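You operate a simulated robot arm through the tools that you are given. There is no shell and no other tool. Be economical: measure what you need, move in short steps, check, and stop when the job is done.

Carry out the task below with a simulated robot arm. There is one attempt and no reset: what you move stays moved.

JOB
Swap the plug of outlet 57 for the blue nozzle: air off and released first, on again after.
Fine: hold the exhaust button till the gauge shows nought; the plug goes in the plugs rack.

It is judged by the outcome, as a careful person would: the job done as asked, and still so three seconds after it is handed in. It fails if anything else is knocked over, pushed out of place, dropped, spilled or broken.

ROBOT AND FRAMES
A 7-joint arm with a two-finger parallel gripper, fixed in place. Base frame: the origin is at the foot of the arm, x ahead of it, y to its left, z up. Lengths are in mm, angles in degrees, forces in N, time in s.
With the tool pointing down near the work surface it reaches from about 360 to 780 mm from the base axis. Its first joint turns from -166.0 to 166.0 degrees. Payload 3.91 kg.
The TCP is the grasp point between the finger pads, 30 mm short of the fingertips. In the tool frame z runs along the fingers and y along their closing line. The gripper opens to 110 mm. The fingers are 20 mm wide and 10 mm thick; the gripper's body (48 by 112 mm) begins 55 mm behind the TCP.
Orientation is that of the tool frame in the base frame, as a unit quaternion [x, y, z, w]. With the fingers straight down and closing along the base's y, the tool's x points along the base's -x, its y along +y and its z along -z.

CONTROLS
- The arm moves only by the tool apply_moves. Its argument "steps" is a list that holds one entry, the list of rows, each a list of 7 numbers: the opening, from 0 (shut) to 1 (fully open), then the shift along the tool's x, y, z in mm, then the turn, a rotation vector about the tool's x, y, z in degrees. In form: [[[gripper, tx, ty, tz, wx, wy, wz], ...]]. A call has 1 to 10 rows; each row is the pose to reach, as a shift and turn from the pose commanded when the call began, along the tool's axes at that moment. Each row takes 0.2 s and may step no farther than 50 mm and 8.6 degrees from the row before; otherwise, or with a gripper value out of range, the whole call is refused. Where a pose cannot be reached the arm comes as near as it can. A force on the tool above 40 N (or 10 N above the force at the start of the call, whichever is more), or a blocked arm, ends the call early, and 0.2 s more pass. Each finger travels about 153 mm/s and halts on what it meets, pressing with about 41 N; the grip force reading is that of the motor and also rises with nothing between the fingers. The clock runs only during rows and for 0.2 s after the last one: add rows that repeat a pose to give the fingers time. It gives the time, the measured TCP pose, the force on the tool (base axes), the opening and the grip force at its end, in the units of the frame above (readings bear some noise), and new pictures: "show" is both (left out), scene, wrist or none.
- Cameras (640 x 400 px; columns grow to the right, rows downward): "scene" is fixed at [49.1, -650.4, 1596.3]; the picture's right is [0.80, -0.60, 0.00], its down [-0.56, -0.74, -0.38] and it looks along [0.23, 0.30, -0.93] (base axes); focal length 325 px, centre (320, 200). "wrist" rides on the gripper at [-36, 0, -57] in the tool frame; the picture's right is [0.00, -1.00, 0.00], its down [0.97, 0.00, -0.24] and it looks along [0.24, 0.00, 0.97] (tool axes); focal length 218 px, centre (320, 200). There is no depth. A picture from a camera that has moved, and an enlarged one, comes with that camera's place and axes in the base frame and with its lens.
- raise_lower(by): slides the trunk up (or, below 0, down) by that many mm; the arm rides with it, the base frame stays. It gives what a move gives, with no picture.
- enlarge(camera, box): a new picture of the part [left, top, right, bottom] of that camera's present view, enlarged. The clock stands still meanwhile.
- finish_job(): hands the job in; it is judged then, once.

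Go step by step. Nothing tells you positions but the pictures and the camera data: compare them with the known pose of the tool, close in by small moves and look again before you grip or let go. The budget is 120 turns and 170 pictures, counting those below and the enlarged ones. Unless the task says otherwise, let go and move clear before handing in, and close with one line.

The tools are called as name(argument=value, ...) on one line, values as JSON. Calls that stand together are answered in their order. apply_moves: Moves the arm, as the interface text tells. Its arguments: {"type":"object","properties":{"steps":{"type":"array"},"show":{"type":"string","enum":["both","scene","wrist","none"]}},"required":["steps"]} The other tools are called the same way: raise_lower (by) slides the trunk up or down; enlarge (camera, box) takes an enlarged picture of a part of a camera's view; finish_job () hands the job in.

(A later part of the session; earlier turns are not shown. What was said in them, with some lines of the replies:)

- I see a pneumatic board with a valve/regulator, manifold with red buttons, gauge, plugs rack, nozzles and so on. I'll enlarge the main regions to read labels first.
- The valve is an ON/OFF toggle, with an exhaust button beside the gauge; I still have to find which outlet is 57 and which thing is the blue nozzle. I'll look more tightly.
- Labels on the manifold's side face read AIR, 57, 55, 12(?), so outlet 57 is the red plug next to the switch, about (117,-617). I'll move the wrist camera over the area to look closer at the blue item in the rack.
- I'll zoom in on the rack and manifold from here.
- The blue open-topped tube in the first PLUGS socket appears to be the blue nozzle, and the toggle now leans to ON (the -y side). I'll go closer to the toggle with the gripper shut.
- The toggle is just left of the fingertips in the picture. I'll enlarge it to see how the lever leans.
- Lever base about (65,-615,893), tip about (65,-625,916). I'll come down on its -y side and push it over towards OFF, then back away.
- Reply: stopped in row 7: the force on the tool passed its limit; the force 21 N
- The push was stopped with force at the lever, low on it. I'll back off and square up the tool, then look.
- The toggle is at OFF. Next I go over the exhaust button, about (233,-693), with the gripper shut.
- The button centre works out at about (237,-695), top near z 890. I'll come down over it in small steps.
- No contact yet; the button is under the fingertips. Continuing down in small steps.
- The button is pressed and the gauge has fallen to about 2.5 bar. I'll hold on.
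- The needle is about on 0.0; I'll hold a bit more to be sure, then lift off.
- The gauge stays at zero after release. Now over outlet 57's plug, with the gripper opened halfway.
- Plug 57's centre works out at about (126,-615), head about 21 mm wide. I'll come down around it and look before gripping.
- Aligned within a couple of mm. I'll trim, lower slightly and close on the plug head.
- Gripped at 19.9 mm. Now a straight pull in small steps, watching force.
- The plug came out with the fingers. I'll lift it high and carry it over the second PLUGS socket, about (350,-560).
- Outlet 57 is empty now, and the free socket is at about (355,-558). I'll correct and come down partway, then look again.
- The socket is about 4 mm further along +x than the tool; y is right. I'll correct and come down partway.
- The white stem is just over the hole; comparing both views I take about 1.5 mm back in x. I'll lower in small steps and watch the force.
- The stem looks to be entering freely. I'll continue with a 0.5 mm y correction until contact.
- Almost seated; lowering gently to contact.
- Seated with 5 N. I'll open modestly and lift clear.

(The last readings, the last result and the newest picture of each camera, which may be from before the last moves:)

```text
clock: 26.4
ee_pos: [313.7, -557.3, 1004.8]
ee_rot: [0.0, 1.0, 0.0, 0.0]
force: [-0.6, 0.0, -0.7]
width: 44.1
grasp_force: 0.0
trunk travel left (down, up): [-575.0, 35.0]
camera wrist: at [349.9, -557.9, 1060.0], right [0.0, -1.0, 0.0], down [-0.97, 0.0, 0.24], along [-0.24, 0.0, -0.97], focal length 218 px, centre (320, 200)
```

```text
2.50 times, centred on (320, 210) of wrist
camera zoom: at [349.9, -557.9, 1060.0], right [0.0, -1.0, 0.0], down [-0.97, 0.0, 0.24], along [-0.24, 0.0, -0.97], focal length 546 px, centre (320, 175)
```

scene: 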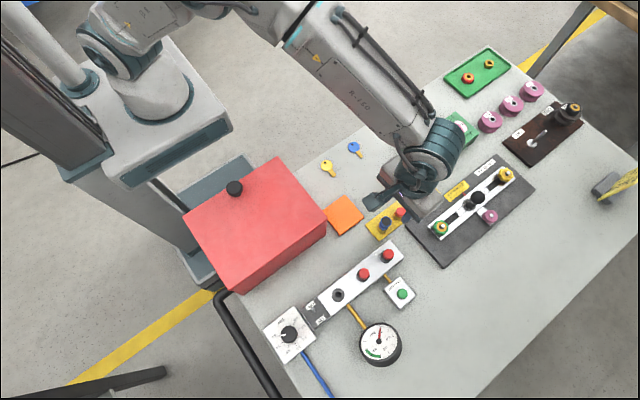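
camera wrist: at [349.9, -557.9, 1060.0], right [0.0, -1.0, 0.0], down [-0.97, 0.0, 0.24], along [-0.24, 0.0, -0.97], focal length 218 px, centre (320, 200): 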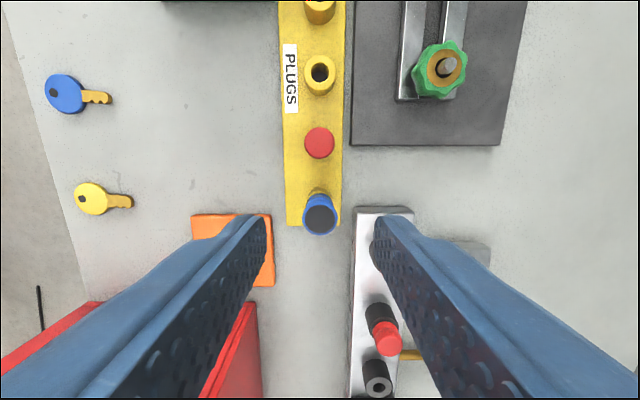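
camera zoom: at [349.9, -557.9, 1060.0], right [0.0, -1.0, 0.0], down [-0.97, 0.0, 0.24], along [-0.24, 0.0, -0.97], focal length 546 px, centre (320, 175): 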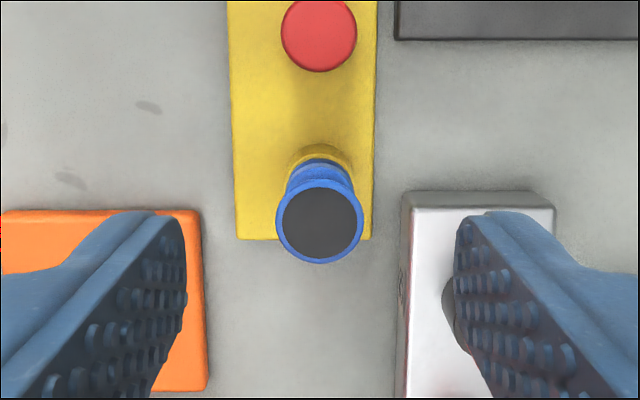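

The plug sits in the rack. The nozzle is at about (304,-558), top near z 920; I'll come down around it partway and look.

apply_moves(steps=[[[0.4, 9.7, 0, 30, 0, 0, 0], [0.4, 9.7, 0, 58, 0, 0, 0]]], show="wrist")

enlarge(camera="wrist", box=[240, 130, 400, 290])

```text
clock: 27.0
ee_pos: [304.8, -559.5, 945.6]
ee_rot: [0.0, 1.0, 0.0, 0.0]
force: [-0.2, -0.4, 0.3]
width: 43.9
grasp_force: 0.1
trunk travel left (down, up): [-575.0, 35.0]
camera wrist: at [340.6, -558.7, 1001.7], right [0.0, -1.0, 0.0], down [-0.97, 0.0, 0.24], along [-0.24, 0.0, -0.97], focal length 218 px, centre (320, 200)
```

wrist: 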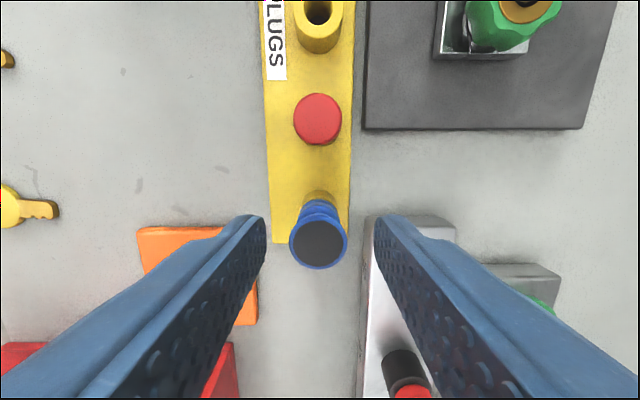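

```text
2.50 times, centred on (320, 210) of wrist
camera zoom: at [340.6, -558.7, 1001.7], right [0.0, -1.0, 0.0], down [-0.97, 0.0, 0.24], along [-0.24, 0.0, -0.97], focal length 546 px, centre (320, 175)
```

zoom: 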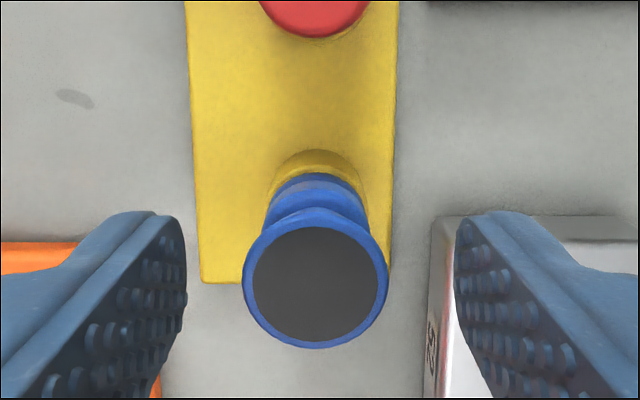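

Aligned. The manifold's end is close to the -y finger, so I'll narrow the opening first, then descend and close.

apply_moves(steps=[[[0.28, -0.5, 0.5, 0, 0, 0, 0], [0.28, -0.5, 0.5, 0, 0, 0, 0], [0.28, -0.5, 0.5, 14, 0, 0, 0], [0.28, -0.5, 0.5, 26, 0, 0, 0], [0.28, -0.5, 0.5, 26, 0, 0, 0]]], show="wrist")

enlarge(camera="scene", box=[340, 180, 440, 260])

```text
clock: 28.2
ee_pos: [306.2, -556.8, 918.7]
ee_rot: [0.0, 1.0, 0.001, 0.0]
force: [0.7, 0.3, 0.1]
width: 30.8
grasp_force: 0.0
trunk travel left (down, up): [-575.0, 35.0]
camera wrist: at [342.4, -557.2, 974.4], right [0.0, -1.0, 0.0], down [-0.97, 0.0, 0.24], along [-0.24, 0.0, -0.97], focal length 218 px, centre (320, 200)
```

wrist: 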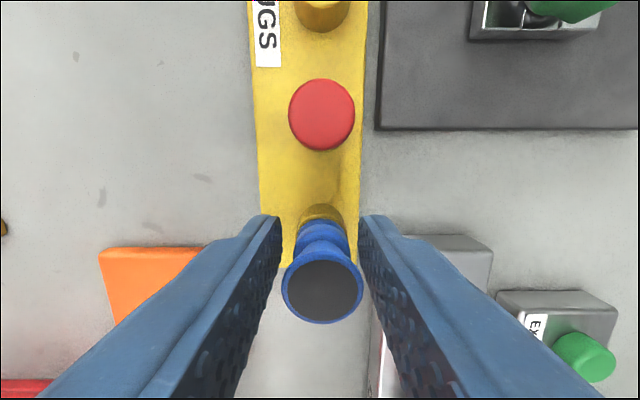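

```text
5.00 times, centred on (390, 220) of scene
camera zoom: at [49.1, -650.4, 1596.3], right [0.8, -0.6, 0.0], down [-0.56, -0.74, -0.38], along [0.23, 0.3, -0.93], focal length 1624 px, centre (-30, 100)
```

zoom: 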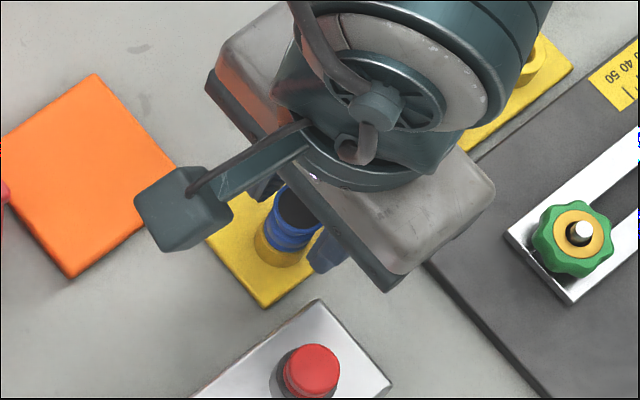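

The nozzle is between the fingers. Closing and lifting straight up in small steps.

apply_moves(steps=[[[0.1, 0, 0, 0, 0, 0, 0], [0.1, 0, 0, 0, 0, 0, 0], [0.1, 0, 0, 0, 0, 0, 0], [0.1, 0, 0, -3, 0, 0, 0], [0.1, 0, 0, -6, 0, 0, 0], [0.1, 0, 0, -12, 0, 0, 0], [0.1, 0, 0, -25, 0, 0, 0]]], show="wrist")

enlarge(camera="scene", box=[340, 180, 440, 260])

```text
clock: 29.8
ee_pos: [305.3, -556.2, 942.0]
ee_rot: [0.0, 1.0, -0.001, 0.0]
force: [-0.3, 0.1, 0.0]
width: 20.1
grasp_force: 41.4
trunk travel left (down, up): [-575.0, 35.0]
camera wrist: at [341.0, -556.2, 998.8], right [0.0, -1.0, 0.0], down [-0.97, 0.0, 0.24], along [-0.24, 0.0, -0.97], focal length 218 px, centre (320, 200)
```

wrist: 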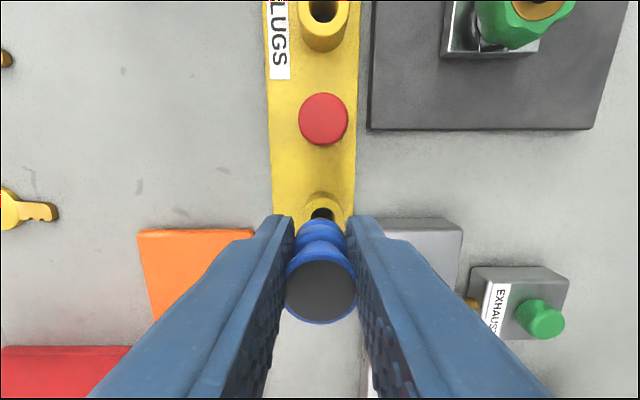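

```text
5.00 times, centred on (390, 220) of scene
camera zoom: at [49.1, -650.4, 1596.3], right [0.8, -0.6, 0.0], down [-0.56, -0.74, -0.38], along [0.23, 0.3, -0.93], focal length 1624 px, centre (-30, 100)
```

zoom: 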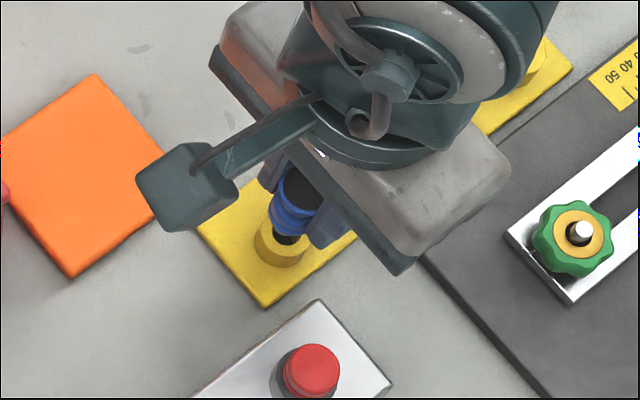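

Nozzle is out and held upright. I'll lift high and carry it over the empty outlet 57.

apply_moves(steps=[[[0.1, 0, 0, -45, 0, 0, 0], [0.1, 0, 0, -80, 0, 0, 0], [0.1, 40, -12, -80, 0, 0, 0], [0.1, 80, -24, -80, 0, 0, 0], [0.1, 120, -38, -80, 0, 0, 0], [0.1, 155, -50, -70, 0, 0, 0], [0.1, 176, -58, -50, 0, 0, 0], [0.1, 176, -58, -50, 0, 0, 0]]], show="wrist")

enlarge(camera="wrist", box=[250, 130, 390, 310])

enlarge(camera="scene", box=[290, 250, 410, 350])

```text
clock: 31.6
ee_pos: [130.2, -613.9, 994.0]
ee_rot: [0.0, 1.0, 0.0, 0.0]
force: [0.2, -0.3, -0.2]
width: 20.1
grasp_force: 40.6
trunk travel left (down, up): [-575.0, 35.0]
camera wrist: at [165.9, -614.0, 1049.2], right [0.0, -1.0, 0.0], down [-0.97, 0.0, 0.24], along [-0.24, 0.0, -0.97], focal length 218 px, centre (320, 200)
```

wrist: 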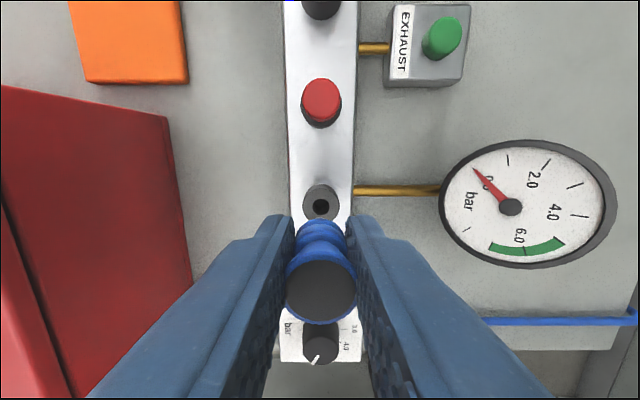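

```text
2.22 times, centred on (320, 220) of wrist
camera zoom: at [165.9, -614.0, 1049.2], right [0.0, -1.0, 0.0], down [-0.97, 0.0, 0.24], along [-0.24, 0.0, -0.97], focal length 485 px, centre (320, 156)
```

zoom: 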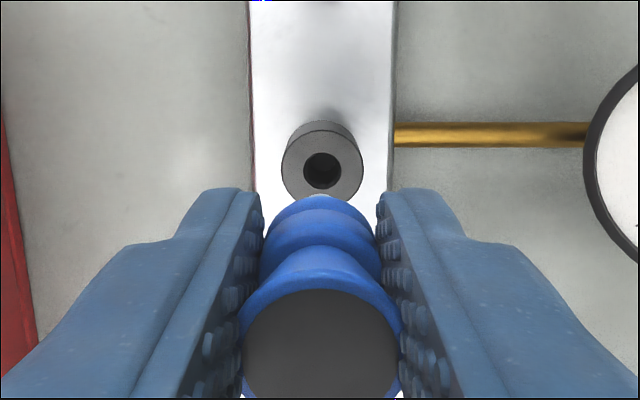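

```text
4.00 times, centred on (350, 300) of scene
camera zoom: at [49.1, -650.4, 1596.3], right [0.8, -0.6, 0.0], down [-0.56, -0.74, -0.38], along [0.23, 0.3, -0.93], focal length 1299 px, centre (200, -200)
```

zoom: 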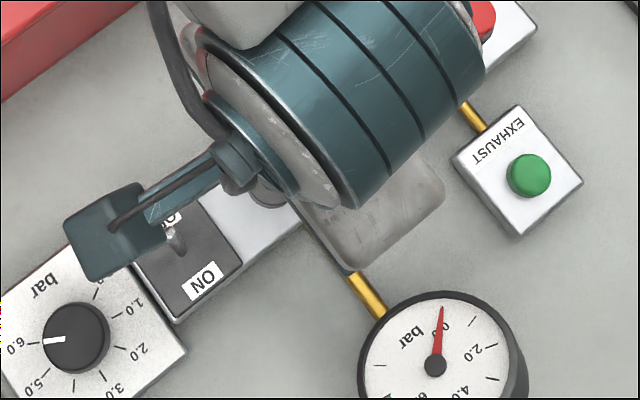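

The outlet's hole is about 4 mm further toward -x than the tool. I'll correct, come down to just above it, and look.

apply_moves(steps=[[[0.1, 3.5, -0.6, 15, 0, 0, 0], [0.1, 3.5, -0.6, 28, 0, 0, 0], [0.1, 3.5, -0.6, 28, 0, 0, 0]]], show="none")

enlarge(camera="wrist", box=[260, 150, 380, 270])

enlarge(camera="scene", box=[310, 260, 390, 320])

```text
clock: 32.4
ee_pos: [126.3, -614.6, 965.3]
ee_rot: [0.0, 1.0, 0.0, 0.0]
force: [-0.1, -0.5, 0.1]
width: 20.1
grasp_force: 41.2
trunk travel left (down, up): [-575.0, 35.0]
```

```text
3.33 times, centred on (320, 210) of wrist
camera zoom: at [161.9, -614.8, 1021.5], right [0.0, -1.0, 0.0], down [-0.97, 0.0, 0.24], along [-0.24, 0.0, -0.97], focal length 728 px, centre (320, 167)
```

zoom: 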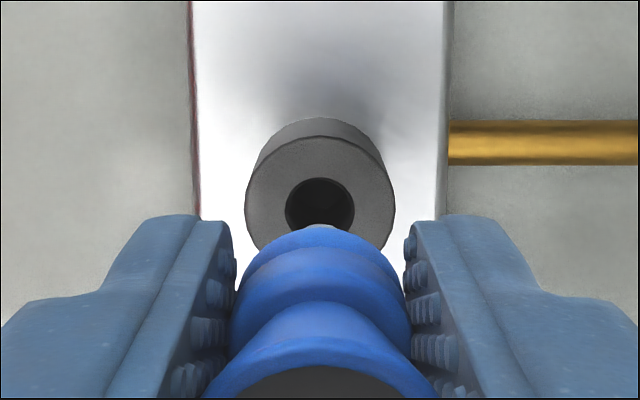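

```text
6.67 times, centred on (350, 290) of scene
camera zoom: at [49.1, -650.4, 1596.3], right [0.8, -0.6, 0.0], down [-0.56, -0.74, -0.38], along [0.23, 0.3, -0.93], focal length 2165 px, centre (120, -400)
```

zoom: 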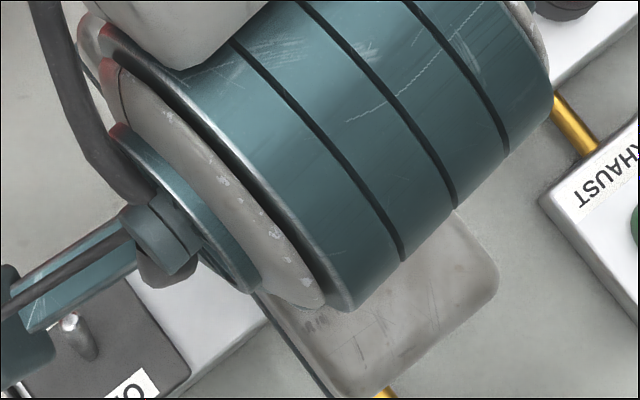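

The hole lines up to within 1 mm. I'll lower 12 mm and check that the stem enters.

apply_moves(steps=[[[0.1, -0.7, 0, 4, 0, 0, 0], [0.1, -0.7, 0, 8, 0, 0, 0], [0.1, -0.7, 0, 12, 0, 0, 0]]], show="none")

enlarge(camera="wrist", box=[260, 150, 380, 270])

```text
clock: 33.2
ee_pos: [128.2, -615.8, 952.0]
ee_rot: [0.0, 1.0, 0.0, 0.0]
force: [0.3, -0.4, -0.4]
width: 20.2
grasp_force: 40.9
trunk travel left (down, up): [-575.0, 35.0]
```

```text
3.33 times, centred on (320, 210) of wrist
camera zoom: at [163.3, -615.4, 1009.4], right [0.0, -1.0, 0.0], down [-0.97, 0.0, 0.24], along [-0.24, 0.0, -0.97], focal length 728 px, centre (320, 167)
```

zoom: 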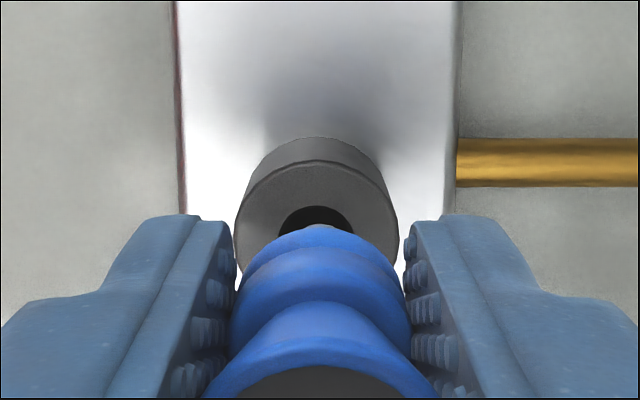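

The stem is at the hole, about 0.5 mm off in y; I'll correct that and keep lowering in small steps.

apply_moves(steps=[[[0.1, 0, 0.6, 2, 0, 0, 0], [0.1, 0, 0.6, 4, 0, 0, 0], [0.1, 0, 0.6, 6, 0, 0, 0], [0.1, 0, 0.6, 8, 0, 0, 0], [0.1, 0, 0.6, 10, 0, 0, 0]]], show="none")

enlarge(camera="wrist", box=[260, 150, 380, 270])

```text
clock: 34.4
ee_pos: [128.4, -614.9, 941.8]
ee_rot: [-0.001, 1.0, 0.0, 0.0]
force: [3.9, 1.0, 1.7]
width: 20.0
grasp_force: 40.9
trunk travel left (down, up): [-575.0, 35.0]
```

```text
3.33 times, centred on (320, 210) of wrist
camera zoom: at [163.7, -614.8, 998.5], right [0.0, -1.0, 0.0], down [-0.97, 0.0, 0.24], along [-0.24, 0.0, -0.97], focal length 728 px, centre (320, 167)
```

zoom: 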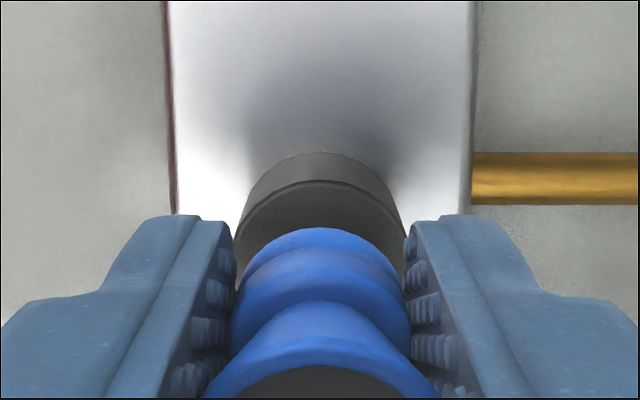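

A small side force in +x suggests the stem is in the hole and slightly off. I'll ease 0.7 mm to +x and continue.

apply_moves(steps=[[[0.1, -0.7, 0, 1, 0, 0, 0], [0.1, -0.7, 0, 3, 0, 0, 0], [0.1, -0.7, 0, 4, 0, 0, 0], [0.1, -0.7, 0, 5, 0, 0, 0], [0.1, -0.7, 0, 6, 0, 0, 0]]], show="none")

enlarge(camera="wrist", box=[260, 150, 380, 270])

```text
clock: 35.6
ee_pos: [126.9, -614.1, 936.6]
ee_rot: [0.0, 1.0, 0.0, -0.001]
force: [0.8, -0.3, 0.5]
width: 20.1
grasp_force: 41.5
trunk travel left (down, up): [-575.0, 35.0]
```

```text
3.33 times, centred on (320, 210) of wrist
camera zoom: at [163.8, -614.9, 992.9], right [0.0, -1.0, 0.0], down [-0.97, 0.0, 0.24], along [-0.24, 0.0, -0.97], focal length 728 px, centre (320, 167)
```

zoom: 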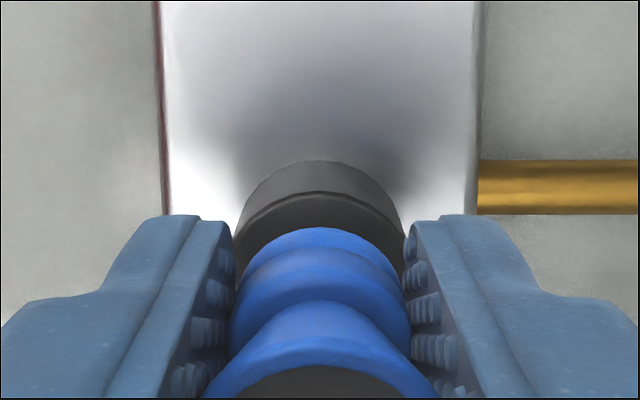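

Going in freely; lowering to the seat.

apply_moves(steps=[[[0.1, 0, 0, 1, 0, 0, 0], [0.1, 0, 0, 2, 0, 0, 0], [0.1, 0, 0, 3, 0, 0, 0], [0.1, 0, 0, 4, 0, 0, 0]]], show="none")

enlarge(camera="wrist", box=[260, 150, 380, 270])

```text
clock: 36.6
ee_pos: [127.8, -615.1, 933.4]
ee_rot: [0.0, 1.0, 0.0, -0.001]
force: [0.3, -0.5, 3.5]
width: 20.4
grasp_force: 40.5
trunk travel left (down, up): [-575.0, 35.0]
```

```text
3.33 times, centred on (320, 210) of wrist
camera zoom: at [163.8, -614.7, 989.7], right [0.0, -1.0, 0.0], down [-0.97, 0.0, 0.24], along [-0.24, 0.0, -0.97], focal length 728 px, centre (320, 167)
```

zoom: 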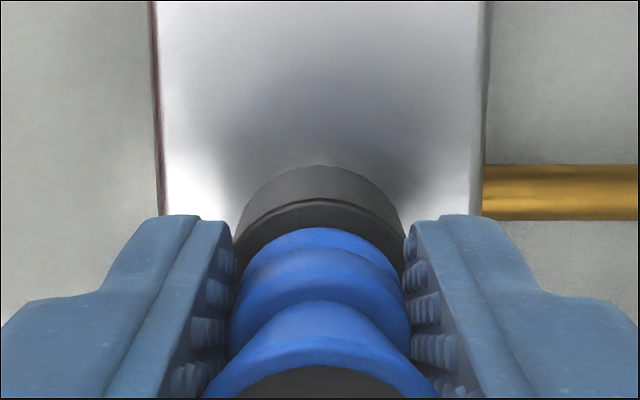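

Contact begins at about 3.5 N; I'll press a little more to be sure it is fully seated.

apply_moves(steps=[[[0.1, 0, 0, 1, 0, 0, 0], [0.1, 0, 0, 2, 0, 0, 0], [0.1, 0, 0, 3, 0, 0, 0], [0.1, 0, 0, 4, 0, 0, 0], [0.1, 0, 0, 4, 0, 0, 0]]], show="none")

enlarge(camera="wrist", box=[260, 150, 380, 270])

```text
clock: 37.8
ee_pos: [127.9, -614.6, 932.5]
ee_rot: [0.0, 1.0, -0.004, 0.001]
force: [-0.3, -3.4, 38.6]
width: 20.2
grasp_force: 40.7
trunk travel left (down, up): [-575.0, 35.0]
```

```text
3.33 times, centred on (320, 210) of wrist
camera zoom: at [163.7, -613.8, 988.9], right [0.0, -1.0, 0.01], down [-0.97, 0.0, 0.24], along [-0.24, -0.01, -0.97], focal length 728 px, centre (320, 167)
```

zoom: 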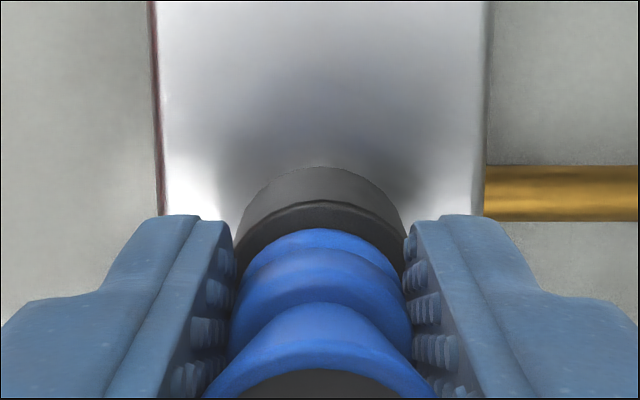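

It's firm at 38 N, so fully seated. I'll relax the push, open a little and lift straight off.

apply_moves(steps=[[[0.1, 0, 0, -4, 0, 0, 0], [0.35, 0, 0, -4, 0, 0, 0], [0.35, 0, 0, -4, 0, 0, 0], [0.35, 0, 0, -30, 0, 0, 0], [0.35, 0, 0, -75, 0, 0, 0]]], show="both")

enlarge(camera="wrist", box=[240, 130, 400, 290])

```text
clock: 39.0
ee_pos: [129.1, -613.7, 1003.6]
ee_rot: [0.0, 1.0, 0.0, 0.0]
force: [0.0, 0.4, -0.4]
width: 38.6
grasp_force: 0.1
trunk travel left (down, up): [-575.0, 35.0]
camera wrist: at [164.3, -613.4, 1060.1], right [0.0, -1.0, 0.0], down [-0.97, 0.0, 0.24], along [-0.24, 0.0, -0.97], focal length 218 px, centre (320, 200)
```

scene: 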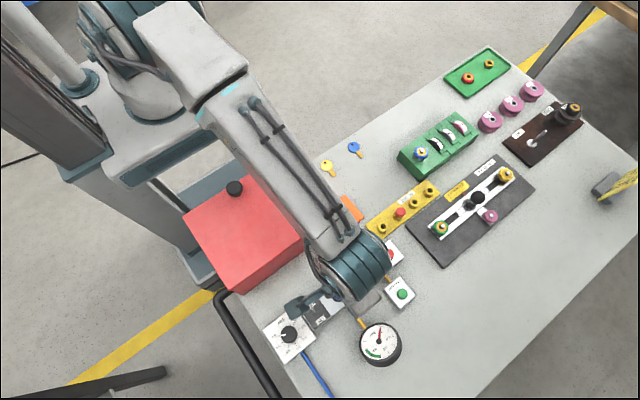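
wrist: 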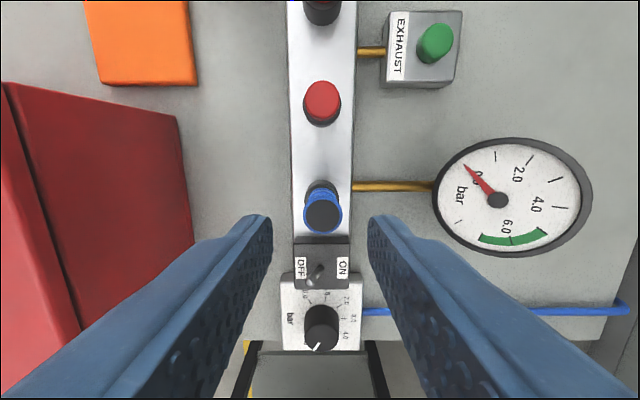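

```text
2.50 times, centred on (320, 210) of wrist
camera zoom: at [164.3, -613.4, 1060.1], right [0.0, -1.0, 0.0], down [-0.97, 0.0, 0.24], along [-0.24, 0.0, -0.97], focal length 546 px, centre (320, 175)
```

zoom: 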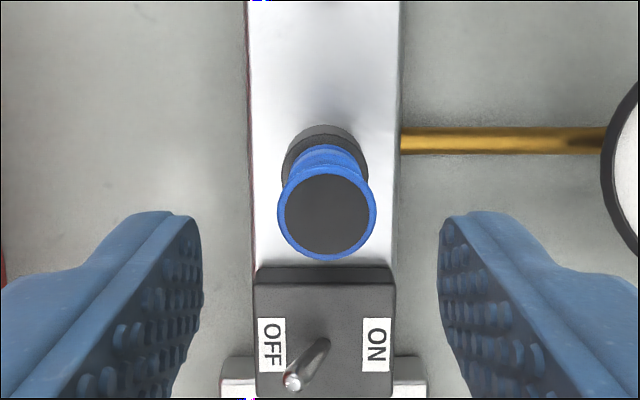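

The nozzle stands upright in outlet 57. Next I close the fingers and go to the OFF side (+y) of the toggle to push it back to ON.

apply_moves(steps=[[[0.1, 20, 15, 0, 0, 0, 0], [0, 45, 30, 0, 0, 0, 0], [0, 63.5, 38, 0, 0, 0, 0], [0, 63.5, 38, 30, 0, 0, 0]]], show="wrist")

```text
clock: 40.0
ee_pos: [66.6, -578.1, 971.9]
ee_rot: [0.0, 1.0, 0.0, 0.0]
force: [0.8, -0.8, 0.6]
width: 0.0
grasp_force: 37.5
trunk travel left (down, up): [-575.0, 35.0]
camera wrist: at [101.1, -576.9, 1028.1], right [0.0, -1.0, 0.0], down [-0.97, 0.0, 0.24], along [-0.24, 0.0, -0.97], focal length 218 px, centre (320, 200)
```

wrist: 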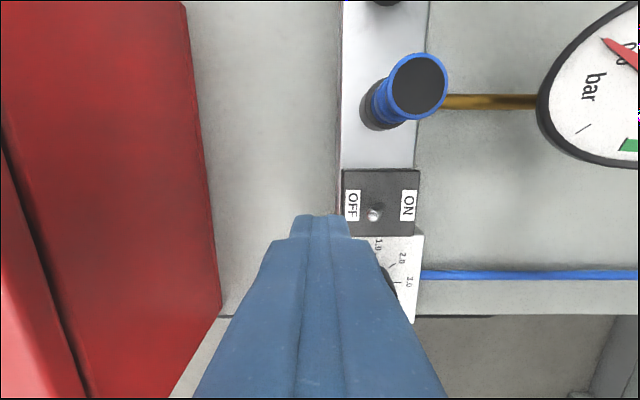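

Lever tip at about y -606 with the fingers on its +y side. I'll go down and push toward -y, then back away.

apply_moves(steps=[[[0, 0, 0, 18, 0, 0, 0], [0, 0, 0, 35, 0, 0, 0], [0, 0, -8, 35, 0, 0, 0], [0, 0, -14, 35, 0, 0, 0], [0, 0, -19, 35, 0, 0, 0], [0, 0, -24, 35, 0, 0, 0], [0, 0, -28, 35, 0, 0, 0]]], show="wrist")

```text
clock: 41.6
ee_pos: [65.9, -605.0, 938.8]
ee_rot: [0.0, 1.0, 0.0, -0.001]
force: [1.0, -0.5, -0.4]
width: 0.0
grasp_force: 37.9
trunk travel left (down, up): [-575.0, 35.0]
camera wrist: at [100.6, -604.9, 994.8], right [0.0, -1.0, 0.0], down [-0.97, 0.0, 0.24], along [-0.24, 0.0, -0.97], focal length 218 px, centre (320, 200)
```

wrist: 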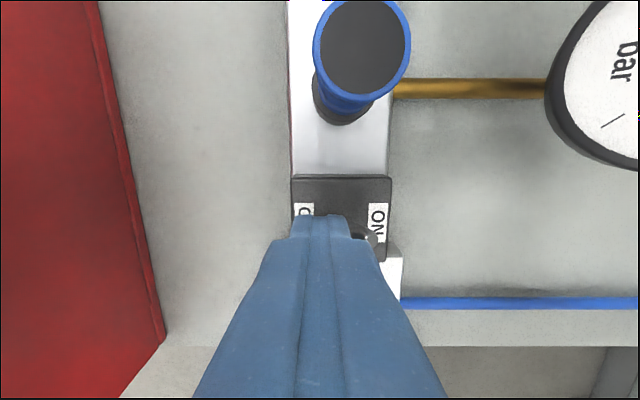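

The lever has gone over to ON with no force left. I'll back away, lift clear and check the gauge and toggle.

apply_moves(steps=[[[0, 0, 20, 0, 0, 0, 0], [0, 0, 27, -20, 0, 0, 0], [0, 0, 27, -60, 0, 0, 0], [0, -20, 45, -100, 0, 0, 0], [0, -40, 75, -130, 0, 0, 0], [0, -60, 110, -150, 0, 0, 0], [0, -80, 150, -160, 0, 0, 0], [0, -90, 190, -170, 0, 0, 0]]], show="both")

enlarge(camera="scene", box=[260, 230, 420, 370])

enlarge(camera="scene", box=[350, 160, 470, 250])

```text
clock: 43.4
ee_pos: [154.9, -414.3, 1106.0]
ee_rot: [0.0, 1.0, -0.001, -0.001]
force: [-0.2, 0.6, 0.0]
width: 0.0
grasp_force: 37.4
trunk travel left (down, up): [-575.0, 35.0]
camera wrist: at [190.9, -414.2, 1163.0], right [0.0, -1.0, 0.0], down [-0.97, 0.0, 0.24], along [-0.24, 0.0, -0.97], focal length 218 px, centre (320, 200)
```

scene: 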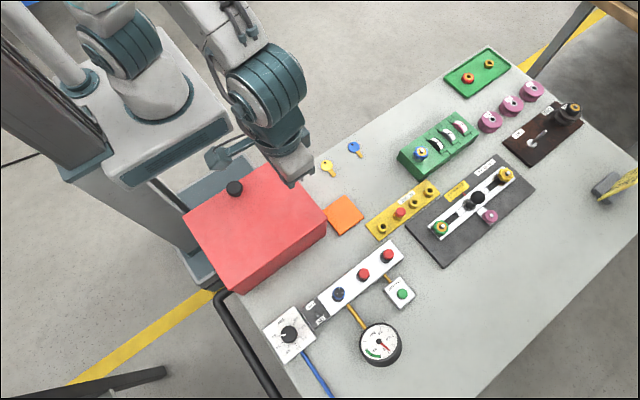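
wrist: 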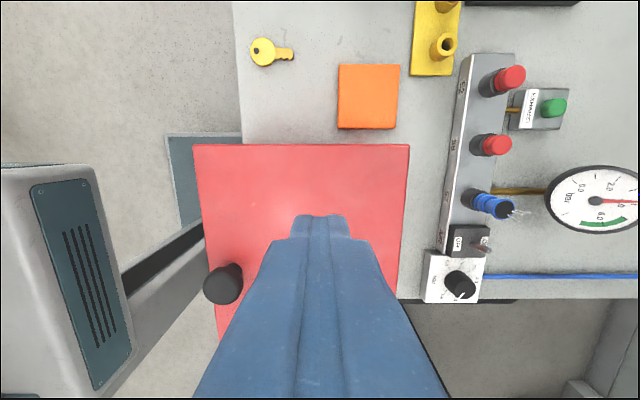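

```text
2.86 times, centred on (340, 300) of scene
camera zoom: at [49.1, -650.4, 1596.3], right [0.8, -0.6, 0.0], down [-0.56, -0.74, -0.38], along [0.23, 0.3, -0.93], focal length 928 px, centre (263, -86)
```

zoom: 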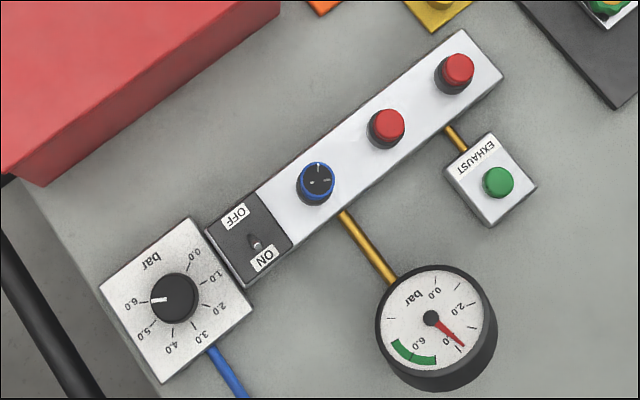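

```text
4.44 times, centred on (410, 205) of scene
camera zoom: at [49.1, -650.4, 1596.3], right [0.8, -0.6, 0.0], down [-0.56, -0.74, -0.38], along [0.23, 0.3, -0.93], focal length 1443 px, centre (-80, 178)
```

zoom: 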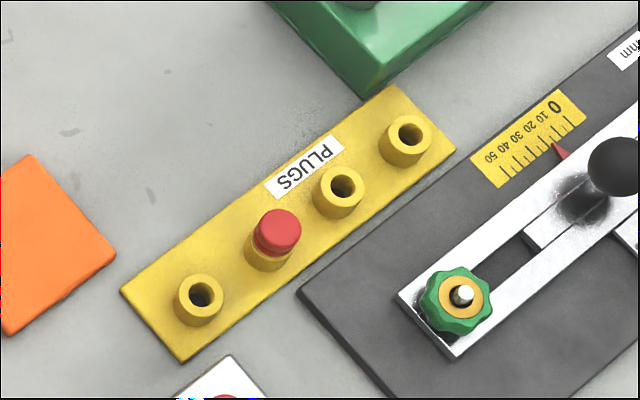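

Air is blowing from the nozzle and the gauge is rising. I'll wait a moment and check that it settles.

apply_moves(steps=[[[0, 0, 0, 0, 0, 0, 0], [0, 0, 0, 0, 0, 0, 0], [0, 0, 0, 0, 0, 0, 0], [0, 0, 0, 0, 0, 0, 0], [0, 0, 0, 0, 0, 0, 0], [0, 0, 0, 0, 0, 0, 0], [0, 0, 0, 0, 0, 0, 0], [0, 0, 0, 0, 0, 0, 0], [0, 0, 0, 0, 0, 0, 0], [0, 0, 0, 0, 0, 0, 0]]], show="none")

enlarge(camera="scene", box=[260, 230, 420, 370])

```text
clock: 45.6
ee_pos: [154.8, -415.0, 1106.0]
ee_rot: [0.0, 1.0, 0.0, 0.001]
force: [0.0, 0.2, -0.1]
width: 0.0
grasp_force: 38.0
trunk travel left (down, up): [-575.0, 35.0]
```

```text
2.86 times, centred on (340, 300) of scene
camera zoom: at [49.1, -650.4, 1596.3], right [0.8, -0.6, 0.0], down [-0.56, -0.74, -0.38], along [0.23, 0.3, -0.93], focal length 928 px, centre (263, -86)
```

zoom: 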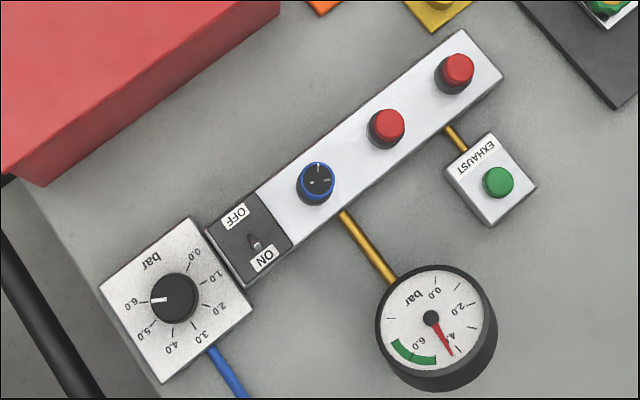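

The needle is still climbing toward the green; one more wait.

apply_moves(steps=[[[0, 0, 0, 0, 0, 0, 0], [0, 0, 0, 0, 0, 0, 0], [0, 0, 0, 0, 0, 0, 0], [0, 0, 0, 0, 0, 0, 0], [0, 0, 0, 0, 0, 0, 0], [0, 0, 0, 0, 0, 0, 0], [0, 0, 0, 0, 0, 0, 0], [0, 0, 0, 0, 0, 0, 0], [0, 0, 0, 0, 0, 0, 0], [0, 0, 0, 0, 0, 0, 0]]], show="none")

apply_moves(steps=[[[0, 0, 0, 0, 0, 0, 0], [0, 0, 0, 0, 0, 0, 0], [0, 0, 0, 0, 0, 0, 0], [0, 0, 0, 0, 0, 0, 0], [0, 0, 0, 0, 0, 0, 0], [0, 0, 0, 0, 0, 0, 0], [0, 0, 0, 0, 0, 0, 0], [0, 0, 0, 0, 0, 0, 0], [0, 0, 0, 0, 0, 0, 0], [0, 0, 0, 0, 0, 0, 0]]], show="none")

enlarge(camera="scene", box=[260, 230, 420, 370])

enlarge(camera="wrist", box=[420, 50, 640, 310])

```text
clock: 47.8
ee_pos: [154.7, -415.2, 1106.1]
ee_rot: [0.0, 1.0, 0.0, 0.0]
force: [0.4, 0.7, 1.1]
width: 0.0
grasp_force: 37.9
trunk travel left (down, up): [-575.0, 35.0]
```

```text
clock: 50.0
ee_pos: [154.6, -415.9, 1105.5]
ee_rot: [0.0, 1.0, 0.0, 0.001]
force: [0.5, 0.6, -0.5]
width: 0.0
grasp_force: 37.5
trunk travel left (down, up): [-575.0, 35.0]
```

```text
2.86 times, centred on (340, 300) of scene
camera zoom: at [49.1, -650.4, 1596.3], right [0.8, -0.6, 0.0], down [-0.56, -0.74, -0.38], along [0.23, 0.3, -0.93], focal length 928 px, centre (263, -86)
```

zoom: 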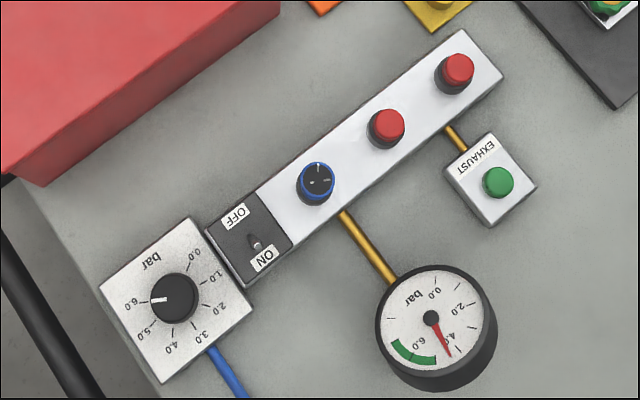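

```text
1.54 times, centred on (530, 180) of wrist
camera zoom: at [190.8, -415.7, 1162.3], right [0.0, -1.0, 0.0], down [-0.97, 0.0, 0.24], along [-0.24, 0.0, -0.97], focal length 336 px, centre (-3, 231)
```

zoom: 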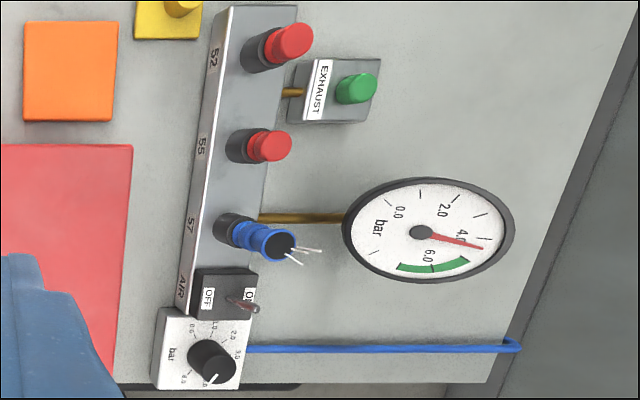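

Outlet 57 carries the blue nozzle with air blowing and the toggle at ON. The gauge holds steady at about 4.5–5 bar, the red plug is in the PLUGS rack, and the arm is clear, so I'll hand in.

finish_job()

```text
The job is handed in.
```

The plug of outlet 57 is now in the plugs rack and the blue nozzle is in its place. I turned the air off and held the exhaust button until the gauge read zero before the swap, then turned the air back on. With the nozzle blowing, the gauge holds just below its green band, at about 4.5–5 bar, and I left the regulator at 6.0.
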